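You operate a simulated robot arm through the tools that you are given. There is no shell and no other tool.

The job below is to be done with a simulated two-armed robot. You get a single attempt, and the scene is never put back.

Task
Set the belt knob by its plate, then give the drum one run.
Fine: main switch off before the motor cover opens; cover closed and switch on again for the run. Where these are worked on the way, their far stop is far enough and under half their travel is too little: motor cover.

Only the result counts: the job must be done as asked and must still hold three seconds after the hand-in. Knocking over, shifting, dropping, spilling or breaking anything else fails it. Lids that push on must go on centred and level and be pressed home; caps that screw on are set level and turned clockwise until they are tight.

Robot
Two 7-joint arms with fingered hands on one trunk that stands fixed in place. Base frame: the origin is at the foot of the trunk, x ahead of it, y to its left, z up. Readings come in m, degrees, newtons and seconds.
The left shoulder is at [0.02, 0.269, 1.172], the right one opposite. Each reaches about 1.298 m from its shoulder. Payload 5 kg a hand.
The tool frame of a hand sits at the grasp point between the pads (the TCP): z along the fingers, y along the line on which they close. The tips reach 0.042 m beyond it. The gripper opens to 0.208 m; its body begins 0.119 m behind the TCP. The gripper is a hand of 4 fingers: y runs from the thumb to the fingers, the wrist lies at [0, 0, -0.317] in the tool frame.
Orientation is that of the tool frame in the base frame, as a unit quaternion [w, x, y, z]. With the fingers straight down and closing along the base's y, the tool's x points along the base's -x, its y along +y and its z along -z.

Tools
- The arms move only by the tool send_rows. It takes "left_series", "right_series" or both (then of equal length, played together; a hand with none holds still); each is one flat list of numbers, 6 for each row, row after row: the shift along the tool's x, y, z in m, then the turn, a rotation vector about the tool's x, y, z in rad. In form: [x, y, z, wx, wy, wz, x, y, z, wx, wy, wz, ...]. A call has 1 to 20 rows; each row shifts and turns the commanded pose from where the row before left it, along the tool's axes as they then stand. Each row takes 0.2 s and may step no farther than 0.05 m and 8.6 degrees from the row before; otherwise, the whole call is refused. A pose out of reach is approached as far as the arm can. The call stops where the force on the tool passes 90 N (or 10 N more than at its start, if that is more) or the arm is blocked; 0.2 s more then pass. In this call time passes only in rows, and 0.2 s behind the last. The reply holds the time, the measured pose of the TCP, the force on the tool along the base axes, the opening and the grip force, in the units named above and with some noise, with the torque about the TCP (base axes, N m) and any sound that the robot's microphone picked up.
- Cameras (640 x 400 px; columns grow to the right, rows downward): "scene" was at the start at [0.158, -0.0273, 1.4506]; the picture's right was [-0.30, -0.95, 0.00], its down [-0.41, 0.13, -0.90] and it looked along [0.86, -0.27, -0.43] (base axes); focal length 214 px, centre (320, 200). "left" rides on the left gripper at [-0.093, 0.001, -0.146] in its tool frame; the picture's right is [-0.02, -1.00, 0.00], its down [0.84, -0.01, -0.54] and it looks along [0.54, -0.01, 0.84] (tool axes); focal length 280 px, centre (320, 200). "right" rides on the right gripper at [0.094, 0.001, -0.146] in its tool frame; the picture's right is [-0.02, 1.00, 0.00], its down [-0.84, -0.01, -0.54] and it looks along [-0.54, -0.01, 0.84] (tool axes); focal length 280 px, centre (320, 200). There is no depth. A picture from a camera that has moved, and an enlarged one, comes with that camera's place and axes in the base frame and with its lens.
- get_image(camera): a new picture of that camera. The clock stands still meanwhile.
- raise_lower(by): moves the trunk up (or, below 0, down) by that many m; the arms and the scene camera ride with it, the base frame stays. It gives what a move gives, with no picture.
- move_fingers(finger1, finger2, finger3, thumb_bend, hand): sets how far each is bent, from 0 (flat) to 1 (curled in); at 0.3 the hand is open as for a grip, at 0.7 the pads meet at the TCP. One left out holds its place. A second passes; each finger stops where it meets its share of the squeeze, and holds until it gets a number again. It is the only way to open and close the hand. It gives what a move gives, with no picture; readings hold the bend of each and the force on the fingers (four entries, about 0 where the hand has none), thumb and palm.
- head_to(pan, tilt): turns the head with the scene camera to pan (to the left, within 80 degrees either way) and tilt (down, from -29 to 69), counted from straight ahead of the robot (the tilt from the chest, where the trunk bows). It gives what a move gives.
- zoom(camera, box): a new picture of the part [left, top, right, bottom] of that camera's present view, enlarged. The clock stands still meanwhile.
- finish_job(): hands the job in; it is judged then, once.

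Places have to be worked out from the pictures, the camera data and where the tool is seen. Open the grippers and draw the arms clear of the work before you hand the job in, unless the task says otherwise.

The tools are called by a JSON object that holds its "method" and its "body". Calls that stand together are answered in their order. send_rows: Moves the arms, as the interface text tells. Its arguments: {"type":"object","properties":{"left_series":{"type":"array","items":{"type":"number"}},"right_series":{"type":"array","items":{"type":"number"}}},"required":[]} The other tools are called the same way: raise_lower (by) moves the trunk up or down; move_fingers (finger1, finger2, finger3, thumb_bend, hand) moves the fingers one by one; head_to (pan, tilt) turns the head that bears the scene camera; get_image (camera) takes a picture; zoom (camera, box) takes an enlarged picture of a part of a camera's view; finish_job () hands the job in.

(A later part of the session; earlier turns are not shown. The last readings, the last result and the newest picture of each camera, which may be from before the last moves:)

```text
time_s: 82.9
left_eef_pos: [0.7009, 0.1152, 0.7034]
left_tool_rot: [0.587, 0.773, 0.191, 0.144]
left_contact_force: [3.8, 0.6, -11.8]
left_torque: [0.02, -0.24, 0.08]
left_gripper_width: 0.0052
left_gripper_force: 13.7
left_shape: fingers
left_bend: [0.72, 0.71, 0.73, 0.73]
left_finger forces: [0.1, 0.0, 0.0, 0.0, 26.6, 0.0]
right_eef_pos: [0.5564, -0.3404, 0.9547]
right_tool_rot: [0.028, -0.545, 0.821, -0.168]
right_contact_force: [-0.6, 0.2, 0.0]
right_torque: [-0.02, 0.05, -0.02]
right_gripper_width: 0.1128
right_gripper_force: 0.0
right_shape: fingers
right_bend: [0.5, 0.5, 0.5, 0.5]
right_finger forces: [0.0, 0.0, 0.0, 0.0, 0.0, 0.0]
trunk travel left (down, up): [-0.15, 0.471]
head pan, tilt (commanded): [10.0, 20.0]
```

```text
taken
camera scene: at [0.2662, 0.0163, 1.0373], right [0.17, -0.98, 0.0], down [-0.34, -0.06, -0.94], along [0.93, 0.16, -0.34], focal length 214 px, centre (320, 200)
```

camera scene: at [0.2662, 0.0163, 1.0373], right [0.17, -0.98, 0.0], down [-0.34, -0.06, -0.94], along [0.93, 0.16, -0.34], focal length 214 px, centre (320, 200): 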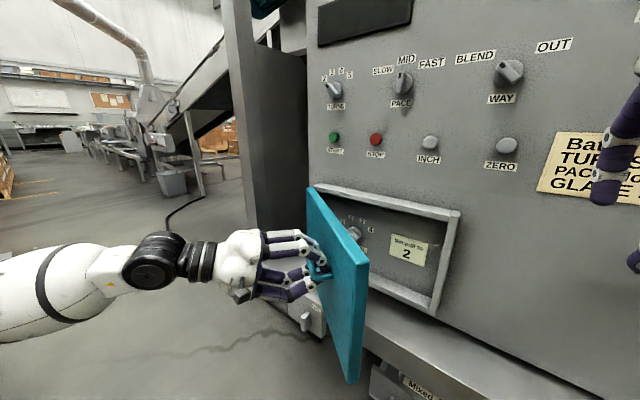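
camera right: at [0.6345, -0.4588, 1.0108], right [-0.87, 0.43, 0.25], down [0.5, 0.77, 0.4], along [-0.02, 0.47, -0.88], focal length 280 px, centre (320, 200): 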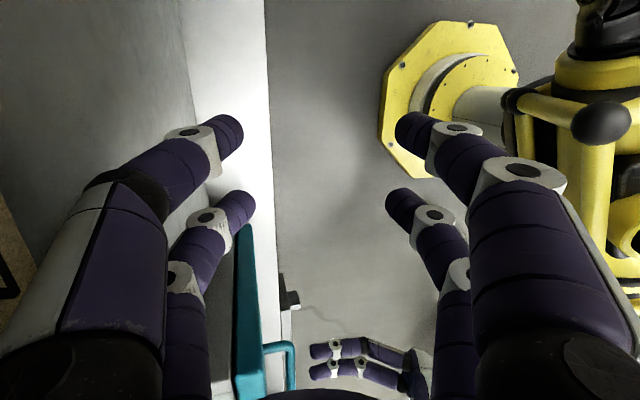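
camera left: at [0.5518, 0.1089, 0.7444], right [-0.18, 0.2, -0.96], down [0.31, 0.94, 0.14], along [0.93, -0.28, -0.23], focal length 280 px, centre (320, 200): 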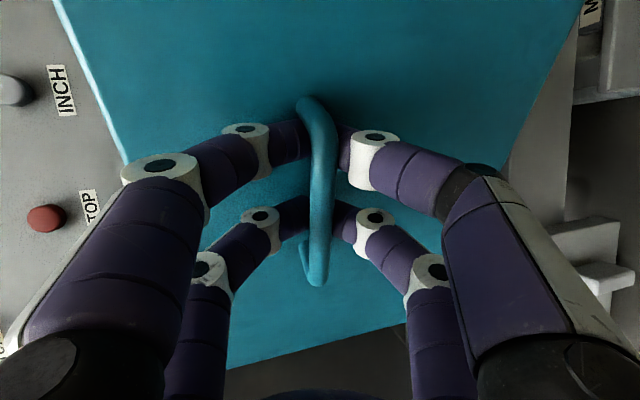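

The force is low and the cover keeps opening; the belt knob is now visible inside. I'll continue the arc.

{"method": "send_rows", "body": {"left_series": [0.0096, -0.0084, -0.0295, 0, -0.0963, 0.027, 0.0096, -0.0084, -0.0295, 0, -0.0963, 0.027, 0.0096, -0.0084, -0.0295, 0, -0.0963, 0.027]}}

{"method": "get_image", "body": {"camera": "scene"}}

```text
time_s: 83.7
left_eef_pos: [0.6994, 0.1178, 0.7032]
left_tool_rot: [0.587, 0.774, 0.191, 0.144]
left_contact_force: [-5.4, -2.0, -15.3]
left_torque: [0.1, -0.26, -0.14]
left_gripper_width: 0.005
left_gripper_force: 13.3
left_shape: fingers
left_bend: [0.72, 0.71, 0.73, 0.73]
left_finger forces: [0.0, 0.0, 0.0, 0.0, 26.9, 0.0]
left hand out of reach, approached as far as the arm can: row 1, 2, 3
right_eef_pos: [0.5563, -0.3391, 0.9541]
right_tool_rot: [0.028, -0.545, 0.821, -0.168]
right_contact_force: [-0.2, -0.1, 0.0]
right_torque: [0.02, 0.01, -0.04]
right_gripper_width: 0.1129
right_gripper_force: 0.1
right_shape: fingers
right_bend: [0.5, 0.5, 0.5, 0.5]
right_finger forces: [0.0, 0.0, 0.0, 0.0, 0.0, 0.0]
trunk travel left (down, up): [-0.15, 0.471]
head pan, tilt (commanded): [10.0, 20.0]
```

```text
taken
camera scene: at [0.2659, 0.0165, 1.0374], right [0.17, -0.98, 0.0], down [-0.34, -0.06, -0.94], along [0.93, 0.16, -0.34], focal length 214 px, centre (320, 200)
```

scene: 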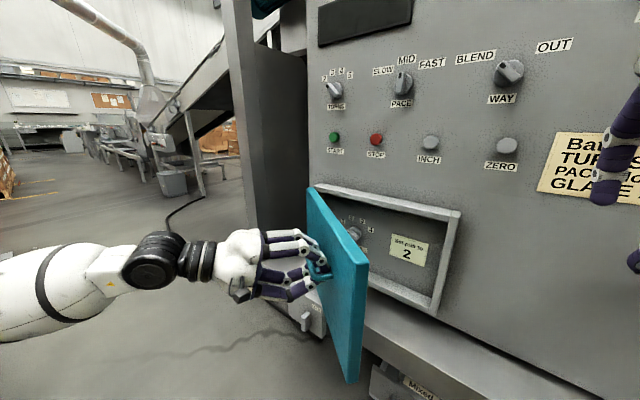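

The arm hit a wrist limit. Tilting the hand about the bar axis is free, so I'll pitch it about 20° further down around the bar and then try the arc again.

{"method": "send_rows", "body": {"left_series": [0, 0.0023, 0.0003, 0.0875, 0, 0, 0, 0.0023, 0.0003, 0.0875, 0, 0, 0, 0.0023, 0.0003, 0.0875, 0, 0, 0, 0.0023, 0.0003, 0.0875, 0, 0, 0.0096, -0.018, -0.0252, 0, -0.0813, 0.0582, 0.0096, -0.018, -0.0252, 0, -0.0813, 0.0582]}}

{"method": "get_image", "body": {"camera": "scene"}}

```text
time_s: 85.1
left_eef_pos: [0.7028, 0.1133, 0.71]
left_tool_rot: [0.443, 0.864, 0.214, 0.109]
left_contact_force: [4.6, 1.0, -35.1]
left_torque: [-1.48, -0.9, 0.13]
left_gripper_width: 0.0076
left_gripper_force: 51.1
left_shape: fingers
left_bend: [0.72, 0.71, 0.72, 0.68]
left_finger forces: [40.1, 0.0, 19.0, 0.1, 43.0, 0.0]
left hand out of reach, approached as far as the arm can: row 5, 6
right_eef_pos: [0.5576, -0.3396, 0.955]
right_tool_rot: [0.026, -0.545, 0.821, -0.168]
right_contact_force: [0.2, -0.3, 1.1]
right_torque: [0.01, 0.01, 0.04]
right_gripper_width: 0.113
right_gripper_force: 0.1
right_shape: fingers
right_bend: [0.5, 0.5, 0.5, 0.5]
right_finger forces: [0.0, 0.1, 0.0, 0.1, 0.1, 0.0]
trunk travel left (down, up): [-0.15, 0.471]
head pan, tilt (commanded): [10.0, 20.0]
```

```text
taken
camera scene: at [0.2669, 0.0168, 1.037], right [0.17, -0.98, 0.0], down [-0.34, -0.06, -0.94], along [0.92, 0.16, -0.34], focal length 214 px, centre (320, 200)
```

scene: 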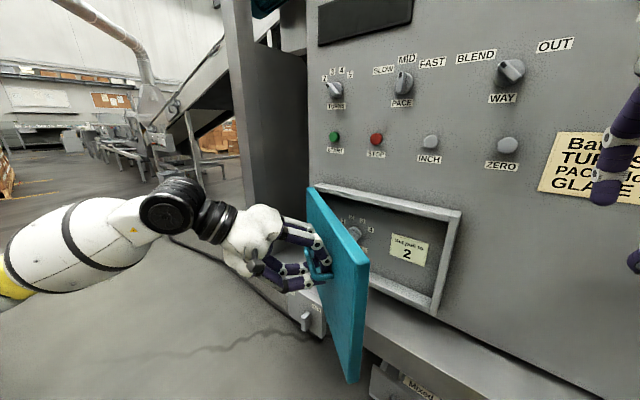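

Yaw is the limiting turn. I'll keep the hand's yaw and open farther by translating along the arc, letting the round bar swivel in the grip.

{"method": "send_rows", "body": {"left_series": [0.0096, -0.0208, -0.0248, 0, 0, 0, 0.0125, -0.0171, -0.024, 0, 0, 0, 0.0154, -0.0163, -0.0228, 0, 0, 0]}}

{"method": "get_image", "body": {"camera": "scene"}}

```text
time_s: 85.9
left_eef_pos: [0.6971, 0.1361, 0.7086]
left_tool_rot: [0.442, 0.864, 0.215, 0.109]
left_contact_force: [8.6, -1.4, -32.1]
left_torque: [-0.4, -0.53, -0.46]
left_gripper_width: 0.0052
left_gripper_force: 31.4
left_shape: fingers
left_bend: [0.72, 0.71, 0.72, 0.68]
left_finger forces: [9.9, 0.0, 18.9, 0.1, 34.7, 0.0]
left hand out of reach, approached as far as the arm can: row 1, 2, 3
right_eef_pos: [0.5578, -0.3387, 0.9537]
right_tool_rot: [0.028, -0.545, 0.821, -0.167]
right_contact_force: [-0.2, 0.1, -0.5]
right_torque: [0.0, 0.02, -0.02]
right_gripper_width: 0.1133
right_gripper_force: 0.0
right_shape: fingers
right_bend: [0.5, 0.5, 0.5, 0.5]
right_finger forces: [0.0, 0.0, 0.0, 0.0, 0.1, 0.1]
trunk travel left (down, up): [-0.15, 0.471]
head pan, tilt (commanded): [10.0, 20.0]
```

```text
taken
camera scene: at [0.2668, 0.0167, 1.0371], right [0.17, -0.98, 0.0], down [-0.34, -0.06, -0.94], along [0.92, 0.16, -0.34], focal length 214 px, centre (320, 200)
```

scene: 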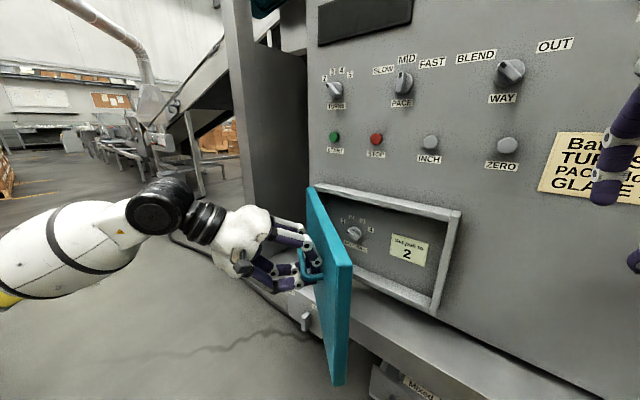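

The cover is at roughly 37° and the left arm is at its limit here. I'll release the handle, back the left hand off, and then sweep the cover further open from inside with the right hand.

{"method": "move_fingers", "body": {"hand": "left", "finger1": 0.45, "finger2": 0.45, "finger3": 0.45, "thumb_bend": 0.45}}

{"method": "send_rows", "body": {"left_series": [0, 0, -0.025, 0, 0, 0, 0, 0, -0.025, 0, 0, 0, 0, 0, -0.025, 0, 0, 0, 0, 0, -0.025, 0, 0, 0]}}

{"method": "get_image", "body": {"camera": "scene"}}

```text
time_s: 86.9
left_eef_pos: [0.6971, 0.1356, 0.7116]
left_tool_rot: [0.444, 0.863, 0.213, 0.11]
left_contact_force: [-0.8, -0.1, -0.1]
left_torque: [0.0, 0.02, 0.02]
left_gripper_width: 0.1391
left_gripper_force: 0.0
left_shape: fingers
left_bend: [0.45, 0.45, 0.45, 0.45]
left_finger forces: [0.0, 0.0, 0.1, 0.0, 0.1, 0.1]
right_eef_pos: [0.5568, -0.3397, 0.9543]
right_tool_rot: [0.028, -0.545, 0.821, -0.168]
right_contact_force: [0.1, -0.6, 0.0]
right_torque: [-0.04, -0.01, 0.0]
right_gripper_width: 0.113
right_gripper_force: 0.1
right_shape: fingers
right_bend: [0.5, 0.5, 0.5, 0.5]
right_finger forces: [0.0, 0.0, 0.0, 0.0, 0.0, 0.0]
trunk travel left (down, up): [-0.15, 0.471]
head pan, tilt (commanded): [10.0, 20.0]
```

```text
time_s: 87.9
left_eef_pos: [0.6774, 0.1685, 0.7387]
left_tool_rot: [0.442, 0.863, 0.218, 0.111]
left_contact_force: [-0.5, -0.2, -0.4]
left_torque: [-0.01, 0.02, 0.03]
left_gripper_width: 0.1392
left_gripper_force: 0.0
left_shape: fingers
left_bend: [0.45, 0.45, 0.45, 0.45]
left_finger forces: [0.0, 0.0, 0.0, 0.0, 0.1, 0.0]
left hand out of reach, approached as far as the arm can: row 3, 4
right_eef_pos: [0.557, -0.34, 0.9554]
right_tool_rot: [0.027, -0.545, 0.821, -0.167]
right_contact_force: [0.2, -0.6, 0.0]
right_torque: [0.03, 0.0, -0.01]
right_gripper_width: 0.113
right_gripper_force: 0.0
right_shape: fingers
right_bend: [0.5, 0.5, 0.5, 0.5]
right_finger forces: [0.0, 0.1, 0.0, 0.0, 0.0, 0.0]
trunk travel left (down, up): [-0.15, 0.471]
head pan, tilt (commanded): [10.0, 20.0]
```

```text
taken
camera scene: at [0.2655, 0.0164, 1.0376], right [0.17, -0.98, 0.0], down [-0.34, -0.06, -0.94], along [0.93, 0.16, -0.34], focal length 214 px, centre (320, 200)
```

scene: 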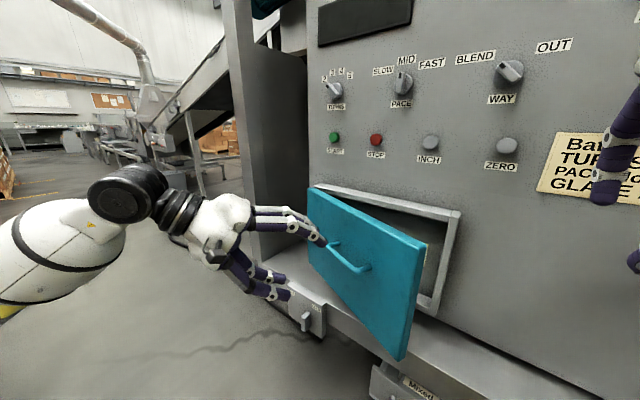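

The cover swung partway back after release. I'll check whether it keeps moving on its own.

{"method": "send_rows", "body": {"left_series": [0, 0.005, 0, 0, 0, 0, 0, 0.005, 0, 0, 0, 0]}}

{"method": "get_image", "body": {"camera": "scene"}}

```text
time_s: 88.5
left_eef_pos: [0.6774, 0.1672, 0.7401]
left_tool_rot: [0.442, 0.863, 0.218, 0.111]
left_contact_force: [0.3, 0.2, 0.1]
left_torque: [0.02, 0.02, -0.03]
left_gripper_width: 0.1395
left_gripper_force: 0.0
left_shape: fingers
left_bend: [0.45, 0.45, 0.45, 0.45]
left_finger forces: [0.0, 0.1, 0.0, 0.1, 0.0, 0.0]
left hand out of reach, approached as far as the arm can: row 1, 2
right_eef_pos: [0.556, -0.3389, 0.9558]
right_tool_rot: [0.027, -0.546, 0.821, -0.167]
right_contact_force: [-0.5, 0.8, 0.1]
right_torque: [-0.01, -0.01, 0.01]
right_gripper_width: 0.1131
right_gripper_force: 0.1
right_shape: fingers
right_bend: [0.5, 0.5, 0.5, 0.5]
right_finger forces: [0.1, 0.1, 0.0, 0.0, 0.1, 0.0]
trunk travel left (down, up): [-0.15, 0.471]
head pan, tilt (commanded): [10.0, 20.0]
```

```text
taken
camera scene: at [0.2655, 0.0165, 1.0376], right [0.17, -0.98, 0.0], down [-0.34, -0.06, -0.94], along [0.93, 0.16, -0.34], focal length 214 px, centre (320, 200)
```

scene: 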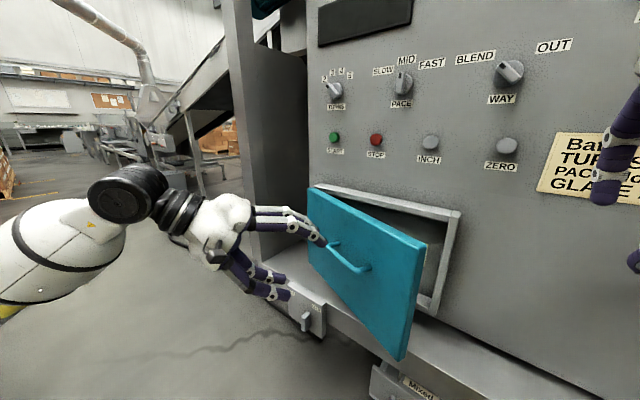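

The cover now rests still at about 20°, so the fingers must have nudged it when they opened. I'll lift the left hand up and to the left out of the cover's swing, and straighten the right hand to point down.

{"method": "send_rows", "body": {"left_series": [0, 0.0348, -0.0251, 0, 0, 0, 0, 0.0348, -0.0251, 0, 0, 0, 0, 0.0348, -0.0251, 0, 0, 0, 0, 0.0348, -0.0251, 0, 0, 0, 0, 0.0348, -0.0251, 0, 0, 0, 0, 0.0348, -0.0251, 0, 0, 0, 0, 0.0348, -0.0251, 0, 0, 0], "right_series": [0, 0, 0, -0.107, 0, 0, 0, 0, 0, -0.107, 0, 0, 0, 0, 0, -0.107, 0, 0, 0, 0, 0, 0, 0, 0, 0, 0, 0, 0, 0, 0, 0, 0, 0, 0, 0, 0, 0, 0, 0, 0, 0, 0]}}

{"method": "get_image", "body": {"camera": "scene"}}

```text
time_s: 90.1
left_eef_pos: [0.676, 0.1683, 1.0436]
left_tool_rot: [0.444, 0.864, 0.212, 0.11]
left_contact_force: [-0.7, 0.1, 0.7]
left_torque: [0.05, -0.01, -0.03]
left_gripper_width: 0.14
left_gripper_force: 0.0
left_shape: fingers
left_bend: [0.45, 0.45, 0.45, 0.45]
left_finger forces: [0.0, 0.0, 0.1, 0.1, 0.0, 0.1]
right_eef_pos: [0.5551, -0.3387, 0.9571]
right_tool_rot: [-0.059, -0.543, 0.837, -0.035]
right_contact_force: [-1.2, -1.0, 1.5]
right_torque: [0.02, -0.12, 0.01]
right_gripper_width: 0.1129
right_gripper_force: 0.0
right_shape: fingers
right_bend: [0.5, 0.5, 0.5, 0.5]
right_finger forces: [0.0, 0.0, 0.0, 0.0, 0.0, 0.1]
trunk travel left (down, up): [-0.15, 0.471]
head pan, tilt (commanded): [10.0, 20.0]
```

```text
taken
camera scene: at [0.2649, 0.0165, 1.0381], right [0.17, -0.98, 0.0], down [-0.34, -0.06, -0.94], along [0.93, 0.16, -0.34], focal length 214 px, centre (320, 200)
```

scene: 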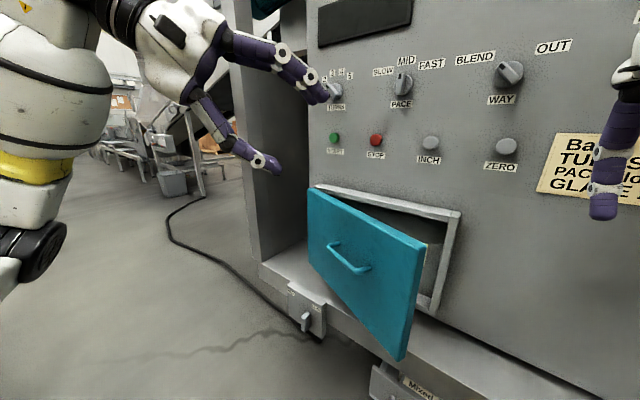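

The cover stays put at about 22°. I'll move the left hand further left, close the right fingers into a compact tip, and bring the right hand beside the cover's free edge (u≈−0.10, D≈0.70).

{"method": "move_fingers", "body": {"hand": "right", "finger1": 0.7, "finger2": 0.7, "finger3": 0.7, "thumb_bend": 0.7}}

{"method": "send_rows", "body": {"left_series": [0.019, -0.0206, -0.0287, 0, 0, 0, 0.019, -0.0206, -0.0287, 0, 0, 0, 0.019, -0.0206, -0.0287, 0, 0, 0, 0.019, -0.0206, -0.0287, 0, 0, 0], "right_series": [-0.034, -0.015, -0.0048, 0, 0, 0, -0.034, -0.015, -0.0048, 0, 0, 0, -0.034, -0.015, -0.0048, 0, 0, 0, -0.034, -0.015, -0.0048, 0, 0, 0]}}

{"method": "head_to", "body": {"pan": -15, "tilt": 25}}

{"method": "get_image", "body": {"camera": "scene"}}

```text
time_s: 91.1
left_eef_pos: [0.6773, 0.1688, 1.0421]
left_tool_rot: [0.442, 0.864, 0.214, 0.11]
left_contact_force: [-0.4, -0.1, -0.5]
left_torque: [-0.03, 0.01, -0.01]
left_gripper_width: 0.1399
left_gripper_force: 0.1
left_shape: fingers
left_bend: [0.45, 0.45, 0.45, 0.45]
left_finger forces: [0.0, 0.0, 0.0, 0.0, 0.0, 0.1]
right_eef_pos: [0.5555, -0.3395, 0.9574]
right_tool_rot: [-0.06, -0.542, 0.837, -0.035]
right_contact_force: [0.0, 0.9, -0.1]
right_torque: [0.02, 0.02, -0.02]
right_gripper_width: 0.0109
right_gripper_force: 0.1
right_shape: fingers
right_bend: [0.7, 0.7, 0.7, 0.7]
right_finger forces: [0.1, 0.0, 0.1, 0.0, 0.0, 0.0]
trunk travel left (down, up): [-0.15, 0.471]
head pan, tilt (commanded): [10.0, 20.0]
```

```text
time_s: 92.1
left_eef_pos: [0.6578, 0.3184, 1.0407]
left_tool_rot: [0.444, 0.862, 0.218, 0.11]
left_contact_force: [0.9, -0.7, -0.6]
left_torque: [0.04, 0.04, 0.0]
left_gripper_width: 0.1398
left_gripper_force: 0.1
left_shape: fingers
left_bend: [0.45, 0.45, 0.45, 0.45]
left_finger forces: [0.1, 0.1, 0.0, 0.0, 0.0, 0.1]
left hand out of reach, approached as far as the arm can: row 3, 4
right_eef_pos: [0.6704, -0.2379, 0.9551]
right_tool_rot: [-0.06, -0.543, 0.837, -0.035]
right_contact_force: [0.4, 0.2, -0.4]
right_torque: [0.08, 0.07, 0.0]
right_gripper_width: 0.0111
right_gripper_force: 0.2
right_shape: fingers
right_bend: [0.7, 0.7, 0.7, 0.7]
right_finger forces: [0.1, 0.1, 0.1, 0.0, 0.0, 0.0]
trunk travel left (down, up): [-0.15, 0.471]
head pan, tilt (commanded): [10.0, 20.0]
```

```text
time_s: 93.0
left_eef_pos: [0.6578, 0.3175, 1.0413]
left_tool_rot: [0.443, 0.863, 0.217, 0.109]
left_contact_force: [-0.3, -0.3, 0.1]
left_torque: [-0.02, 0.01, 0.0]
left_gripper_width: 0.1399
left_gripper_force: 0.0
left_shape: fingers
left_bend: [0.45, 0.45, 0.45, 0.45]
left_finger forces: [0.0, 0.1, 0.0, 0.1, 0.0, 0.1]
right_eef_pos: [0.6708, -0.2388, 0.9568]
right_tool_rot: [-0.059, -0.542, 0.838, -0.034]
right_contact_force: [0.6, -0.2, -0.8]
right_torque: [0.0, -0.03, 0.01]
right_gripper_width: 0.011
right_gripper_force: 0.0
right_shape: fingers
right_bend: [0.7, 0.7, 0.7, 0.7]
right_finger forces: [0.1, 0.0, 0.0, 0.0, 0.1, 0.0]
trunk travel left (down, up): [-0.15, 0.471]
head pan, tilt (commanded): [-15.0, 25.0]
```

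```text
taken
camera scene: at [0.2628, -0.0234, 1.0295], right [-0.26, -0.97, 0.0], down [-0.41, 0.11, -0.91], along [0.88, -0.23, -0.42], focal length 214 px, centre (320, 200)
```

scene: 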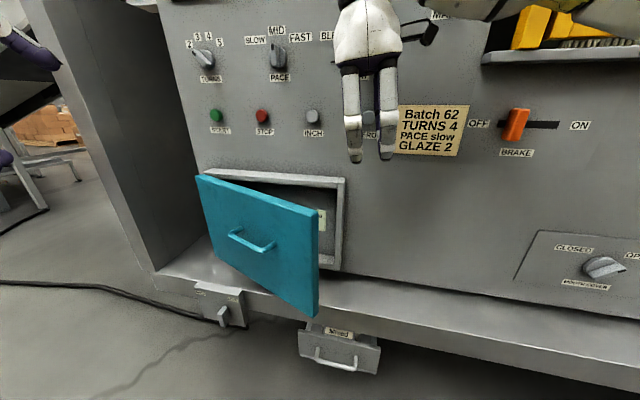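

The cover's free edge is at about u≈−0.20, D≈0.66. I'll lower the right hand so only the closed tips reach below the cover top (TCP z≈0.775), at D≈0.735.

{"method": "send_rows", "body": {"right_series": [-0.0057, -0.0077, 0.0451, 0, 0, 0, -0.0057, -0.0077, 0.0451, 0, 0, 0, -0.0057, -0.0077, 0.0451, 0, 0, 0, -0.0057, -0.0077, 0.0451, 0, 0, 0]}}

{"method": "get_image", "body": {"camera": "scene"}}

{"method": "get_image", "body": {"camera": "right"}}

```text
time_s: 94.0
left_eef_pos: [0.659, 0.3177, 1.0381]
left_tool_rot: [0.444, 0.862, 0.217, 0.108]
left_contact_force: [1.3, 0.3, -0.1]
left_torque: [-0.17, -0.01, -0.09]
left_gripper_width: 0.1393
left_gripper_force: 0.0
left_shape: fingers
left_bend: [0.45, 0.45, 0.45, 0.45]
left_finger forces: [0.0, 0.0, 0.0, 0.0, 0.0, 0.0]
right_eef_pos: [0.6957, -0.2517, 0.7694]
right_tool_rot: [-0.06, -0.541, 0.838, -0.035]
right_contact_force: [0.1, -0.8, 0.0]
right_torque: [0.01, -0.03, 0.02]
right_gripper_width: 0.0109
right_gripper_force: 0.0
right_shape: fingers
right_bend: [0.7, 0.7, 0.7, 0.7]
right_finger forces: [0.1, 0.1, 0.0, 0.0, 0.1, 0.1]
trunk travel left (down, up): [-0.15, 0.471]
head pan, tilt (commanded): [-15.0, 25.0]
```

```text
taken
camera scene: at [0.2633, -0.0234, 1.0289], right [-0.26, -0.97, 0.0], down [-0.41, 0.11, -0.91], along [0.87, -0.24, -0.42], focal length 214 px, centre (320, 200)
```

scene: 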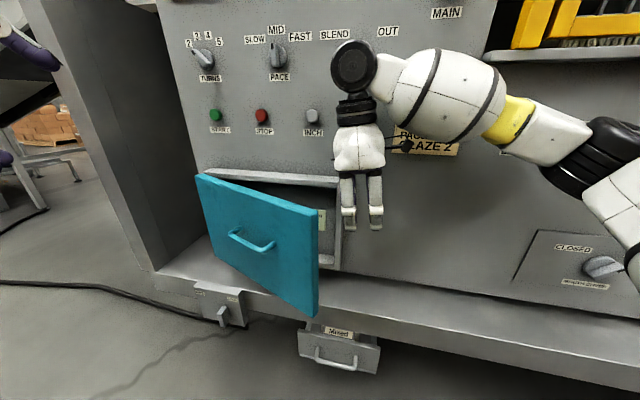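

```text
taken
camera right: at [0.667, -0.3167, 0.9272], right [-0.91, 0.42, 0.01], down [0.39, 0.82, 0.42], along [0.17, 0.38, -0.91], focal length 280 px, centre (320, 200)
```

right: 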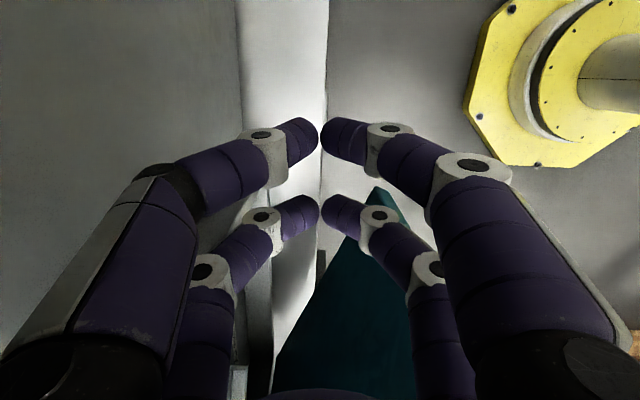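

The tips are right beside the gap behind the free edge. I'll slide left about 9 cm so the far finger pair goes behind the cover's free edge.

{"method": "send_rows", "body": {"right_series": [-0.0297, -0.002, -0.0041, 0, 0, 0, -0.0297, -0.002, -0.0041, 0, 0, 0, -0.0297, -0.002, -0.0041, 0, 0, 0]}}

{"method": "get_image", "body": {"camera": "right"}}

{"method": "zoom", "body": {"camera": "scene", "box": [180, 140, 400, 330]}}

```text
time_s: 94.8
left_eef_pos: [0.6579, 0.319, 1.0422]
left_tool_rot: [0.444, 0.862, 0.218, 0.108]
left_contact_force: [0.4, 0.2, 0.6]
left_torque: [0.08, 0.02, 0.03]
left_gripper_width: 0.1398
left_gripper_force: 0.0
left_shape: fingers
left_bend: [0.45, 0.45, 0.45, 0.45]
left_finger forces: [0.1, 0.0, 0.0, 0.1, 0.0, 0.0]
right_eef_pos: [0.7354, -0.1685, 0.7739]
right_tool_rot: [-0.059, -0.544, 0.837, -0.033]
right_contact_force: [-9.5, 9.6, -0.7]
right_torque: [-0.4, -0.39, 0.11]
right_gripper_width: 0.0088
right_gripper_force: 6.3
right_shape: fingers
right_bend: [0.7, 0.7, 0.7, 0.7]
right_finger forces: [0.0, 0.0, 0.0, 0.0, 12.1, 0.0]
trunk travel left (down, up): [-0.15, 0.471]
head pan, tilt (commanded): [-15.0, 25.0]
```

```text
taken
camera right: at [0.7073, -0.2344, 0.9301], right [-0.91, 0.42, 0.01], down [0.38, 0.82, 0.42], along [0.17, 0.38, -0.91], focal length 280 px, centre (320, 200)
```

right: 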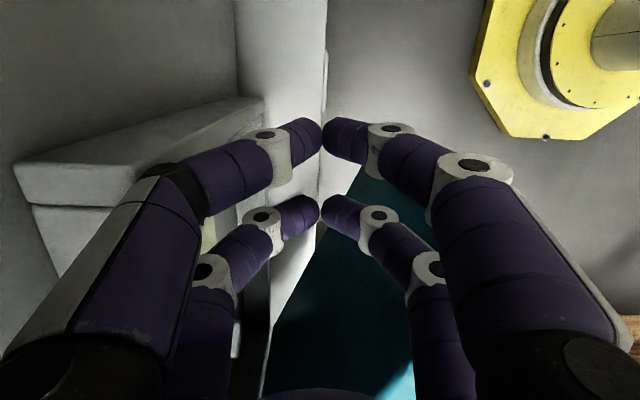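

```text
2.11 times, centred on (290, 235) of scene
camera zoom: at [0.2623, -0.0234, 1.0296], right [-0.26, -0.97, 0.0], down [-0.41, 0.11, -0.91], along [0.88, -0.23, -0.42], focal length 452 px, centre (383, 126)
```

zoom: 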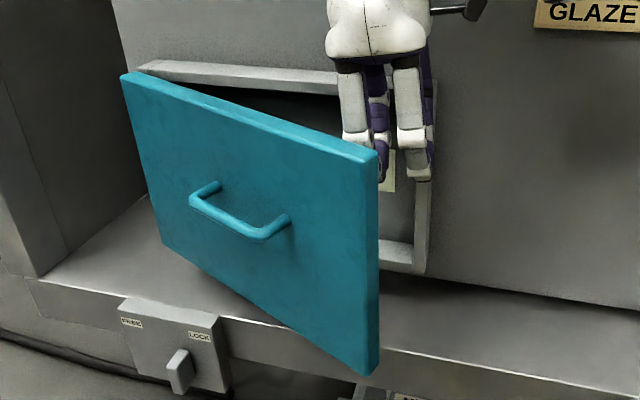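

The fingers are behind the free edge, with a light touch on the housing frame (13 N). I'll pull outward, then sweep outward and left along the cover's arc.

{"method": "send_rows", "body": {"right_series": [0, 0.02, 0, 0, 0, 0, -0.0151, 0.0236, -0.0018, 0, 0, 0, -0.0151, 0.0236, -0.0018, 0, 0, 0, -0.024, 0.0185, -0.0032, 0, 0, 0, -0.024, 0.0185, -0.0032, 0, 0, 0, -0.024, 0.0185, -0.0032, 0, 0, 0]}}

{"method": "get_image", "body": {"camera": "scene"}}

{"method": "get_image", "body": {"camera": "right"}}

```text
time_s: 96.2
left_eef_pos: [0.6575, 0.3172, 1.0416]
left_tool_rot: [0.443, 0.863, 0.218, 0.108]
left_contact_force: [-0.5, 0.4, -0.7]
left_torque: [0.04, -0.05, -0.02]
left_gripper_width: 0.1395
left_gripper_force: 0.1
left_shape: fingers
left_bend: [0.45, 0.45, 0.45, 0.45]
left_finger forces: [0.0, 0.0, 0.0, 0.1, 0.0, 0.0]
right_eef_pos: [0.6656, -0.0281, 0.7757]
right_tool_rot: [-0.059, -0.542, 0.837, -0.034]
right_contact_force: [-0.2, 0.2, -0.4]
right_torque: [0.05, 0.08, -0.02]
right_gripper_width: 0.0108
right_gripper_force: 0.1
right_shape: fingers
right_bend: [0.7, 0.7, 0.7, 0.7]
right_finger forces: [0.1, 0.1, 0.0, 0.1, 0.0, 0.0]
trunk travel left (down, up): [-0.15, 0.471]
head pan, tilt (commanded): [-15.0, 25.0]
```

```text
taken
camera scene: at [0.2628, -0.0237, 1.0295], right [-0.26, -0.97, 0.0], down [-0.41, 0.11, -0.91], along [0.88, -0.23, -0.42], focal length 214 px, centre (320, 200)
```

scene: 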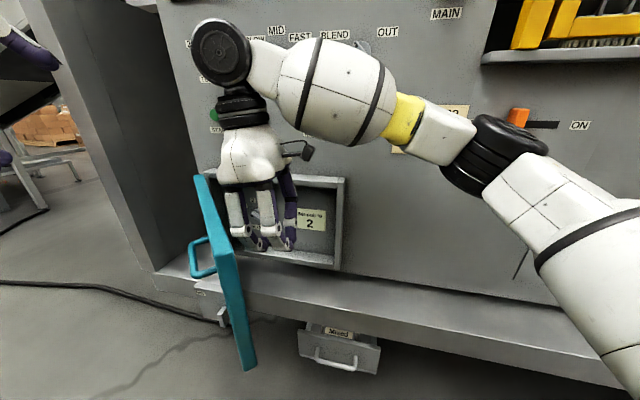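

```text
taken
camera right: at [0.6371, -0.0937, 0.9323], right [-0.91, 0.42, 0.01], down [0.39, 0.82, 0.42], along [0.17, 0.38, -0.91], focal length 280 px, centre (320, 200)
```

right: 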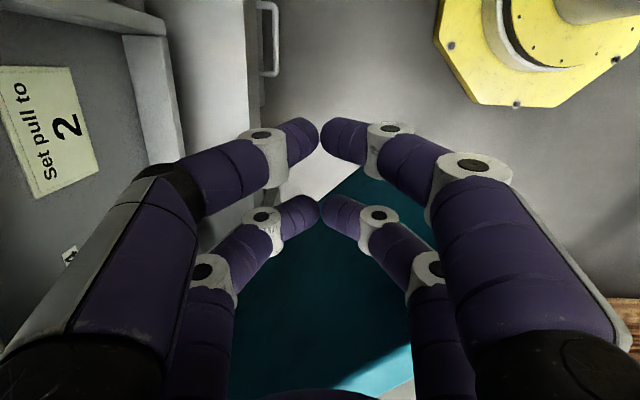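

The cover swung open to about 65°. I'll lift the left hand higher to keep it clear of the right arm, then sweep the cover further toward its far stop.

{"method": "send_rows", "body": {"left_series": [0, 0.04, -0.0285, 0, 0, 0, 0, 0.04, -0.0285, 0, 0, 0, 0, 0.04, -0.0285, 0, 0, 0, 0, 0.04, -0.0285, 0, 0, 0, 0, 0.04, -0.0285, 0, 0, 0]}}

{"method": "send_rows", "body": {"right_series": [-0.0387, 0.0225, -0.005, 0, 0, 0, -0.0387, 0.0225, -0.005, 0, 0, 0, -0.0307, 0.0147, -0.0041, 0, 0, 0, -0.0307, 0.0147, -0.0041, 0, 0, 0]}}

{"method": "get_image", "body": {"camera": "scene"}}

{"method": "get_image", "body": {"camera": "right"}}

```text
time_s: 97.4
left_eef_pos: [0.6167, 0.286, 1.2688]
left_tool_rot: [0.444, 0.863, 0.216, 0.11]
left_contact_force: [0.3, -0.1, 0.1]
left_torque: [0.01, 0.03, 0.02]
left_gripper_width: 0.1393
left_gripper_force: 0.1
left_shape: fingers
left_bend: [0.45, 0.45, 0.45, 0.45]
left_finger forces: [0.0, 0.0, 0.0, 0.0, 0.0, 0.1]
left hand out of reach, approached as far as the arm can: row 1, 2, 3, 4, 5
right_eef_pos: [0.6647, -0.0289, 0.7773]
right_tool_rot: [-0.059, -0.542, 0.837, -0.034]
right_contact_force: [-0.8, -0.1, 1.5]
right_torque: [0.0, -0.11, 0.01]
right_gripper_width: 0.0105
right_gripper_force: 0.0
right_shape: fingers
right_bend: [0.7, 0.7, 0.7, 0.7]
right_finger forces: [0.1, 0.1, 0.0, 0.0, 0.0, 0.0]
trunk travel left (down, up): [-0.15, 0.471]
head pan, tilt (commanded): [-15.0, 25.0]
```

```text
time_s: 98.4
left_eef_pos: [0.6174, 0.2868, 1.2683]
left_tool_rot: [0.445, 0.862, 0.217, 0.109]
left_contact_force: [-0.5, 0.1, 0.4]
left_torque: [-0.02, -0.02, -0.01]
left_gripper_width: 0.1395
left_gripper_force: 0.0
left_shape: fingers
left_bend: [0.45, 0.45, 0.45, 0.45]
left_finger forces: [0.1, 0.0, 0.0, 0.1, 0.0, 0.1]
right_eef_pos: [0.6531, 0.1327, 0.7728]
right_tool_rot: [-0.06, -0.543, 0.837, -0.035]
right_contact_force: [0.8, 0.1, -0.1]
right_torque: [0.08, 0.13, -0.02]
right_gripper_width: 0.0108
right_gripper_force: 0.2
right_shape: fingers
right_bend: [0.7, 0.7, 0.7, 0.7]
right_finger forces: [0.1, 0.0, 0.0, 0.0, 0.0, 0.1]
trunk travel left (down, up): [-0.15, 0.471]
head pan, tilt (commanded): [-15.0, 25.0]
```

```text
taken
camera scene: at [0.2627, -0.0236, 1.0296], right [-0.26, -0.97, 0.0], down [-0.41, 0.11, -0.91], along [0.88, -0.23, -0.42], focal length 214 px, centre (320, 200)
```

scene: 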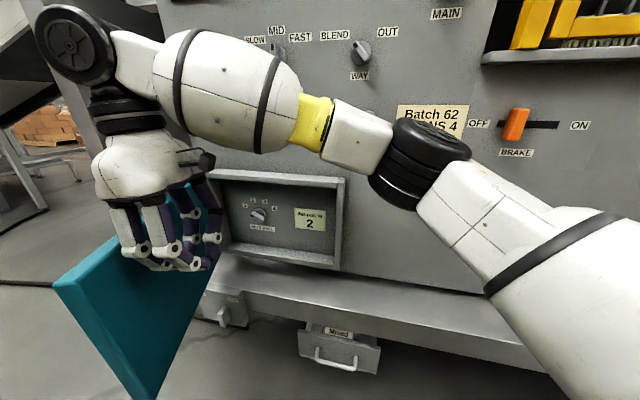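

```text
taken
camera right: at [0.6245, 0.0669, 0.93], right [-0.91, 0.42, 0.01], down [0.39, 0.82, 0.42], along [0.17, 0.38, -0.91], focal length 280 px, centre (320, 200)
```

right: 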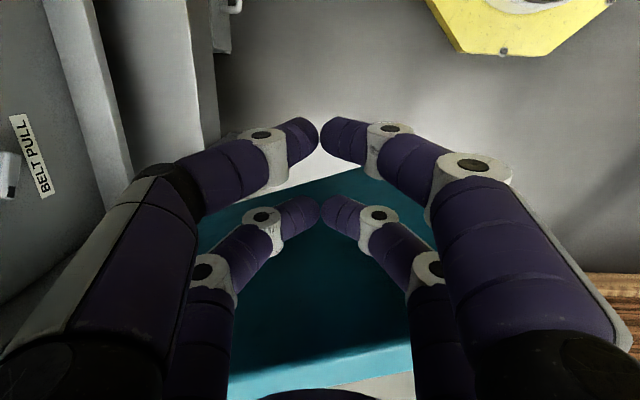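

The cover is now wide open (past about 90°) and the BELT PULL knob is fully exposed. I'll zoom to read the knob's setting.

{"method": "zoom", "body": {"camera": "scene", "box": [210, 165, 350, 275]}}

```text
3.64 times, centred on (280, 220) of scene
camera zoom: at [0.2627, -0.0236, 1.0296], right [-0.26, -0.97, 0.0], down [-0.41, 0.11, -0.91], along [0.88, -0.23, -0.42], focal length 780 px, centre (466, 127)
```

zoom: 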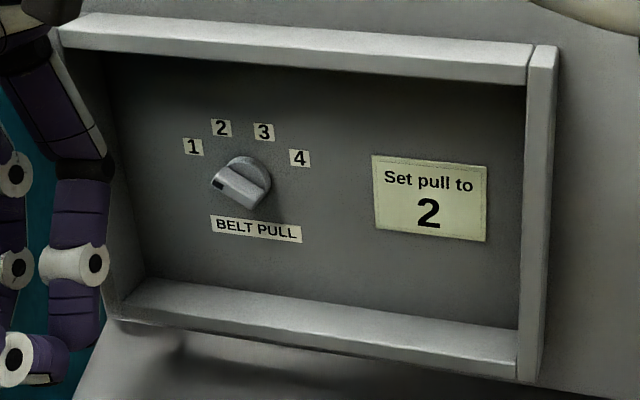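

The pointer is at 1 (leftmost) and must go to 2, one step (about 30°) clockwise. I'll bring the right hand in front of the box and start pitching it toward the knob, which I put at u≈−0.455, z≈0.667.

{"method": "send_rows", "body": {"right_series": [-0.0032, -0.0362, 0.0076, 0, 0, 0, -0.0032, -0.0362, 0.0076, 0, 0, 0, -0.0032, -0.0362, 0.0076, 0, 0, 0, -0.0032, -0.0362, 0.0076, 0, 0, 0, 0, 0, 0, 0, -0.1375, 0, 0, 0, 0, 0.1428, 0, 0, 0, 0, 0, 0.1428, 0, 0, 0, 0, 0, 0.1428, 0, 0, 0, 0, 0, 0.1428, 0, 0, 0, 0, 0, 0.1428, 0, 0]}}

{"method": "get_image", "body": {"camera": "scene"}}

{"method": "get_image", "body": {"camera": "right"}}

```text
time_s: 100.6
left_eef_pos: [0.618, 0.2863, 1.2674]
left_tool_rot: [0.445, 0.862, 0.217, 0.109]
left_contact_force: [-0.1, 0.3, 0.0]
left_torque: [-0.02, -0.01, 0.02]
left_gripper_width: 0.1397
left_gripper_force: 0.1
left_shape: fingers
left_bend: [0.45, 0.45, 0.45, 0.45]
left_finger forces: [0.0, 0.1, 0.1, 0.0, 0.0, 0.0]
right_eef_pos: [0.7895, 0.0777, 0.7398]
right_tool_rot: [0.189, -0.509, 0.788, -0.291]
right_contact_force: [0.5, -0.5, -0.9]
right_torque: [0.01, 0.01, 0.03]
right_gripper_width: 0.0107
right_gripper_force: 0.0
right_shape: fingers
right_bend: [0.7, 0.7, 0.7, 0.7]
right_finger forces: [0.0, 0.0, 0.0, 0.0, 0.0, 0.0]
trunk travel left (down, up): [-0.15, 0.471]
head pan, tilt (commanded): [-15.0, 25.0]
```

```text
taken
camera scene: at [0.2628, -0.0236, 1.0296], right [-0.26, -0.97, 0.0], down [-0.41, 0.11, -0.91], along [0.88, -0.23, -0.42], focal length 214 px, centre (320, 200)
```

scene: 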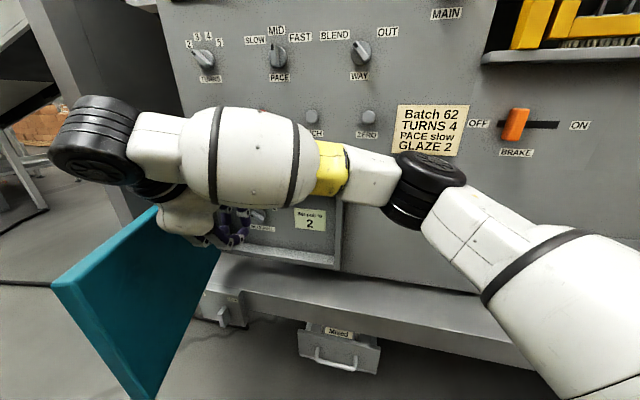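

```text
taken
camera right: at [0.665, 0.0334, 0.8504], right [-0.69, 0.32, -0.65], down [0.03, 0.91, 0.42], along [0.73, 0.26, -0.63], focal length 280 px, centre (320, 200)
```

right: 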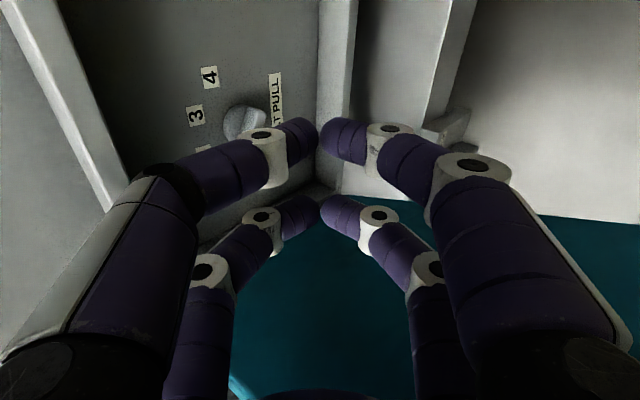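

Reach is fine at D≈0.662, u≈−0.437, z≈0.74. I'll finish the pitch and reopen the right fingers to half.

{"method": "send_rows", "body": {"right_series": [0, 0, 0, 0.1428, 0, 0, 0, 0, 0, 0.1428, 0, 0, 0, 0, 0, 0.1428, 0, 0, 0, 0, 0, 0.1428, 0, 0, 0, 0, 0, 0.1428, 0, 0, 0, 0, 0, 0.1428, 0, 0]}}

{"method": "move_fingers", "body": {"hand": "right", "finger1": 0.5, "finger2": 0.5, "finger3": 0.5, "thumb_bend": 0.5}}

{"method": "get_image", "body": {"camera": "scene"}}

{"method": "get_image", "body": {"camera": "right"}}

```text
time_s: 102.0
left_eef_pos: [0.6181, 0.2841, 1.2683]
left_tool_rot: [0.444, 0.863, 0.216, 0.109]
left_contact_force: [0.8, -2.9, -1.3]
left_torque: [0.2, 0.06, 0.05]
left_gripper_width: 0.1401
left_gripper_force: 0.1
left_shape: fingers
left_bend: [0.45, 0.45, 0.45, 0.45]
left_finger forces: [0.0, 0.0, 0.0, 0.1, 0.1, 0.0]
right_eef_pos: [0.7975, 0.0653, 0.7427]
right_tool_rot: [0.379, -0.379, 0.602, -0.592]
right_contact_force: [-0.2, -1.3, -0.6]
right_torque: [0.02, -0.04, 0.06]
right_gripper_width: 0.0107
right_gripper_force: 0.0
right_shape: fingers
right_bend: [0.7, 0.7, 0.7, 0.7]
right_finger forces: [0.0, 0.0, 0.0, 0.0, 0.1, 0.0]
trunk travel left (down, up): [-0.15, 0.471]
head pan, tilt (commanded): [-15.0, 25.0]
```

```text
time_s: 103.0
left_eef_pos: [0.619, 0.2874, 1.2671]
left_tool_rot: [0.444, 0.862, 0.218, 0.109]
left_contact_force: [-0.4, -0.6, -0.6]
left_torque: [0.0, 0.01, 0.02]
left_gripper_width: 0.1396
left_gripper_force: 0.0
left_shape: fingers
left_bend: [0.45, 0.45, 0.45, 0.45]
left_finger forces: [0.0, 0.0, 0.0, 0.0, 0.0, 0.1]
right_eef_pos: [0.7985, 0.0668, 0.7432]
right_tool_rot: [0.38, -0.38, 0.602, -0.591]
right_contact_force: [-0.3, 0.2, 0.5]
right_torque: [0.01, 0.06, 0.0]
right_gripper_width: 0.1124
right_gripper_force: 0.1
right_shape: fingers
right_bend: [0.5, 0.5, 0.5, 0.5]
right_finger forces: [0.0, 0.0, 0.0, 0.1, 0.0, 0.0]
trunk travel left (down, up): [-0.15, 0.471]
head pan, tilt (commanded): [-15.0, 25.0]
```

```text
taken
camera scene: at [0.2627, -0.0236, 1.0295], right [-0.26, -0.97, 0.0], down [-0.41, 0.11, -0.91], along [0.88, -0.23, -0.42], focal length 214 px, centre (320, 200)
```

scene: 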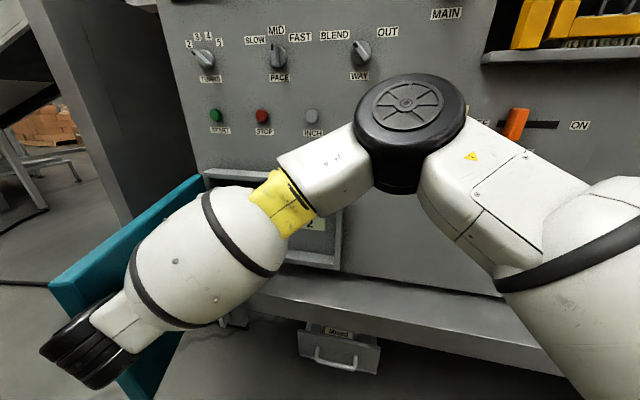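

```text
taken
camera right: at [0.626, 0.0452, 0.7423], right [0.0, 0.02, -1.0], down [-0.13, 0.99, 0.02], along [0.99, 0.13, 0.0], focal length 280 px, centre (320, 200)
```

right: 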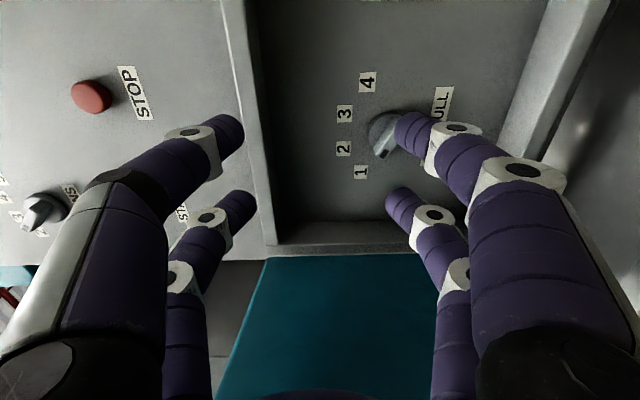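

The hand now faces the knob and I can see labels 1–4 around it. I'll zoom with the right camera for the knob's precise place and pointer angle.

{"method": "zoom", "body": {"camera": "right", "box": [310, 60, 470, 200]}}

```text
2.86 times, centred on (390, 130) of right
camera zoom: at [0.626, 0.0452, 0.7423], right [0.0, 0.02, -1.0], down [-0.13, 0.99, 0.02], along [0.99, 0.13, 0.0], focal length 801 px, centre (120, 400)
```

zoom: 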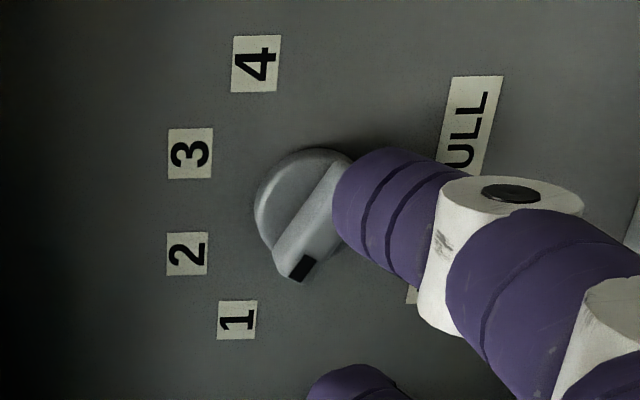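

I judge the belt knob centre at u≈−0.460, z≈0.656, with its pointer roughly 50° left of up. I'll correct the yaw, centre on it, and roll the hand so its x axis lies along the bar.

{"method": "send_rows", "body": {"right_series": [0, 0, 0, 0, 0.049, 0, -0.0147, 0.0435, 0.0125, 0, 0, 0, -0.0147, 0.0435, 0.0125, 0, 0, 0, 0, 0, 0, 0, 0, 0.1396, 0, 0, 0, 0, 0, 0.1396, 0, 0, 0, 0, 0, 0.1396, 0, 0, 0, 0, 0, 0.1396, 0, 0, 0, 0, 0, 0.1396]}}

{"method": "get_image", "body": {"camera": "right"}}

{"method": "get_image", "body": {"camera": "scene"}}

```text
time_s: 105.0
left_eef_pos: [0.6184, 0.2856, 1.2682]
left_tool_rot: [0.445, 0.862, 0.216, 0.109]
left_contact_force: [-0.3, 0.2, 0.4]
left_torque: [0.05, 0.02, 0.06]
left_gripper_width: 0.1398
left_gripper_force: 0.0
left_shape: fingers
left_bend: [0.45, 0.45, 0.45, 0.45]
left_finger forces: [0.0, 0.0, 0.0, 0.0, 0.0, 0.0]
right_eef_pos: [0.8484, 0.0551, 0.6617]
right_tool_rot: [0.541, -0.118, 0.704, -0.445]
right_contact_force: [1.6, -0.3, -0.1]
right_torque: [0.02, 0.0, 0.0]
right_gripper_width: 0.1129
right_gripper_force: 0.1
right_shape: fingers
right_bend: [0.5, 0.5, 0.5, 0.5]
right_finger forces: [0.1, 0.0, 0.0, 0.1, 0.0, 0.0]
trunk travel left (down, up): [-0.15, 0.471]
head pan, tilt (commanded): [-15.0, 25.0]
stopped in row 8 (right hand): the arm was blocked; the commanded pose is now the measured one
```

```text
taken
camera right: at [0.6863, 0.0699, 0.6014], right [0.32, 0.58, -0.74], down [-0.14, 0.81, 0.57], along [0.94, -0.08, 0.34], focal length 280 px, centre (320, 200)
```

right: 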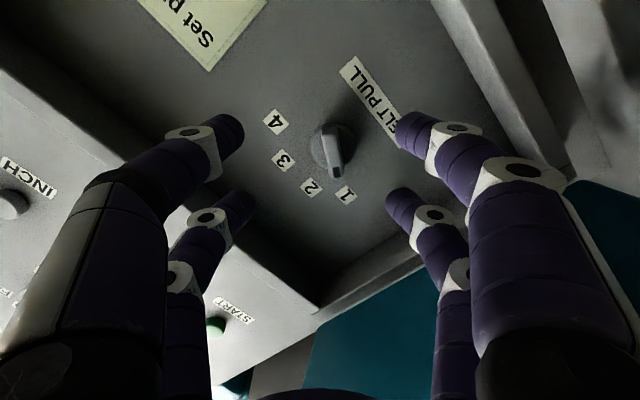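

```text
taken
camera scene: at [0.2628, -0.0238, 1.0295], right [-0.26, -0.97, 0.0], down [-0.41, 0.11, -0.91], along [0.88, -0.23, -0.42], focal length 214 px, centre (320, 200)
```

scene: 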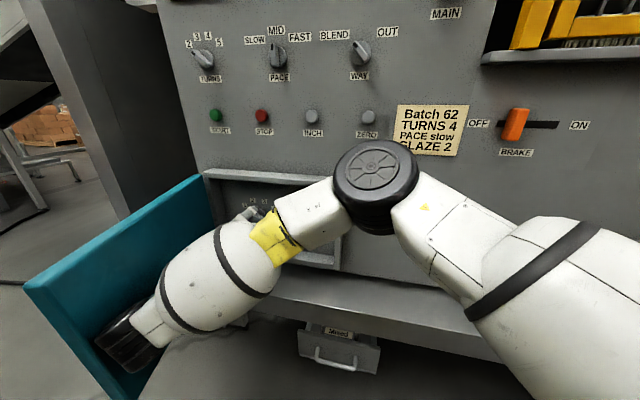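

The last roll row was blocked because the right wrist touched the open cover, which now rests at about 76°, apparently its stop. I'll zoom to measure the bar's angle relative to the hand.

{"method": "zoom", "body": {"camera": "right", "box": [250, 90, 420, 220]}}

```text
3.08 times, centred on (335, 155) of right
camera zoom: at [0.6863, 0.0699, 0.6014], right [0.32, 0.58, -0.74], down [-0.14, 0.81, 0.57], along [0.94, -0.08, 0.34], focal length 863 px, centre (274, 338)
```

zoom: 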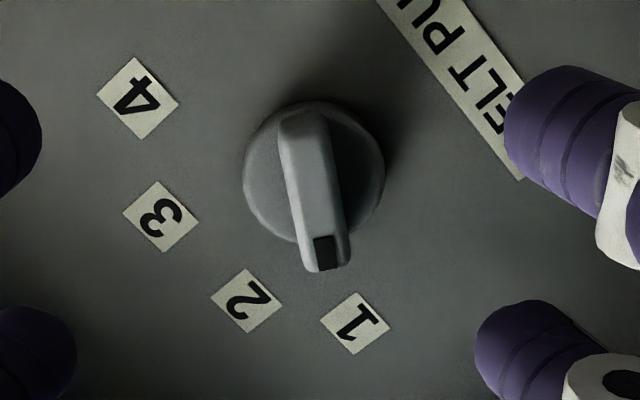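

The bar is about 9.5° off the hand axis, so the pointer sits near −58° and the steps look like ±60/±20. The knob centre comes out at u≈−0.462, z≈0.660. I'll yaw the hand 8° to move the wrist off the cover, roll back about 8.6°, centre, and advance to D≈0.76.

{"method": "send_rows", "body": {"right_series": [0, 0, 0, -0.092, -0.1056, 0, 0, 0, 0, 0, 0, -0.149, -0.0108, 0.0091, 0.035, 0, 0, 0]}}

{"method": "get_image", "body": {"camera": "right"}}

{"method": "get_image", "body": {"camera": "scene"}}

```text
time_s: 105.8
left_eef_pos: [0.6189, 0.2859, 1.2666]
left_tool_rot: [0.445, 0.862, 0.216, 0.108]
left_contact_force: [1.6, -0.2, -0.3]
left_torque: [-0.07, -0.02, -0.1]
left_gripper_width: 0.1398
left_gripper_force: 0.1
left_shape: fingers
left_bend: [0.45, 0.45, 0.45, 0.45]
left_finger forces: [0.0, 0.0, 0.0, 0.0, 0.0, 0.0]
right_eef_pos: [0.8845, 0.0581, 0.6595]
right_tool_rot: [0.541, -0.219, 0.678, -0.447]
right_contact_force: [-1.3, 1.4, 0.3]
right_torque: [-0.04, -0.01, -0.1]
right_gripper_width: 0.1129
right_gripper_force: 0.2
right_shape: fingers
right_bend: [0.5, 0.5, 0.5, 0.5]
right_finger forces: [0.0, 0.0, 0.0, 0.0, 0.0, 0.1]
trunk travel left (down, up): [-0.15, 0.471]
head pan, tilt (commanded): [-15.0, 25.0]
```

```text
taken
camera right: at [0.7192, 0.0405, 0.6106], right [0.19, 0.52, -0.84], down [-0.23, 0.85, 0.47], along [0.95, 0.11, 0.28], focal length 280 px, centre (320, 200)
```

right: 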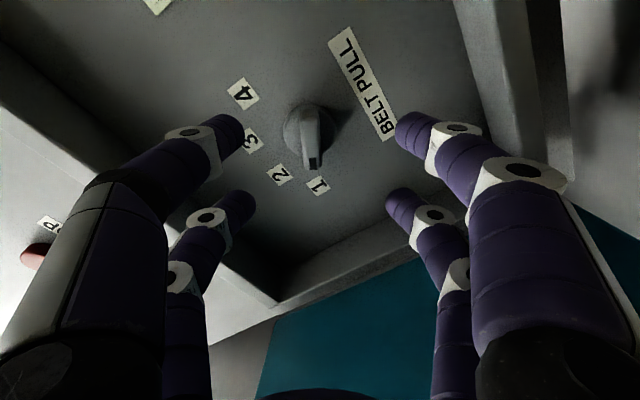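

```text
taken
camera scene: at [0.263, -0.0233, 1.0291], right [-0.26, -0.97, 0.0], down [-0.41, 0.11, -0.91], along [0.88, -0.24, -0.42], focal length 214 px, centre (320, 200)
```

scene: 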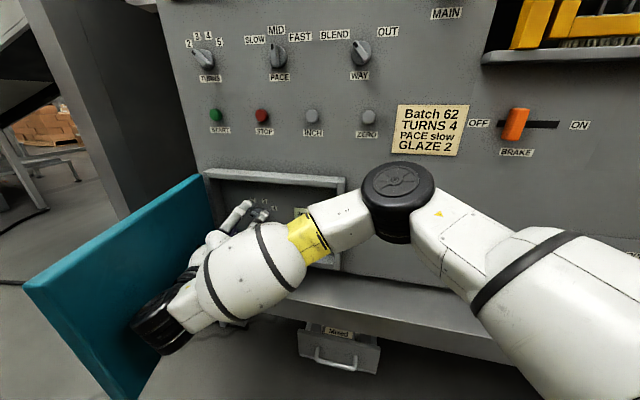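

The wrist has moved off the cover, and I'm at D≈0.755, u≈−0.464, z≈0.66. I'll zoom again to check centring and alignment.

{"method": "zoom", "body": {"camera": "right", "box": [220, 70, 400, 210]}}

```text
2.86 times, centred on (310, 140) of right
camera zoom: at [0.7192, 0.0405, 0.6106], right [0.19, 0.52, -0.84], down [-0.23, 0.85, 0.47], along [0.95, 0.11, 0.28], focal length 801 px, centre (349, 371)
```

zoom: 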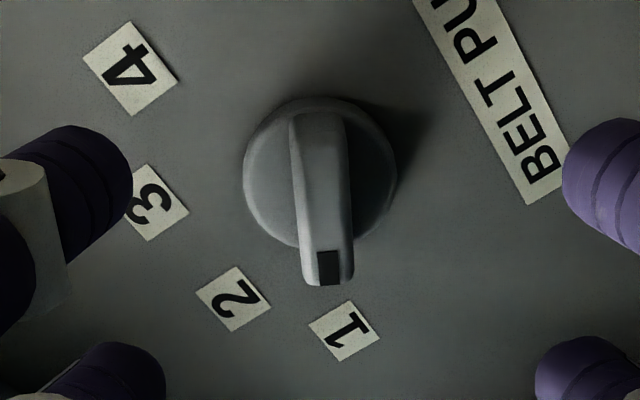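

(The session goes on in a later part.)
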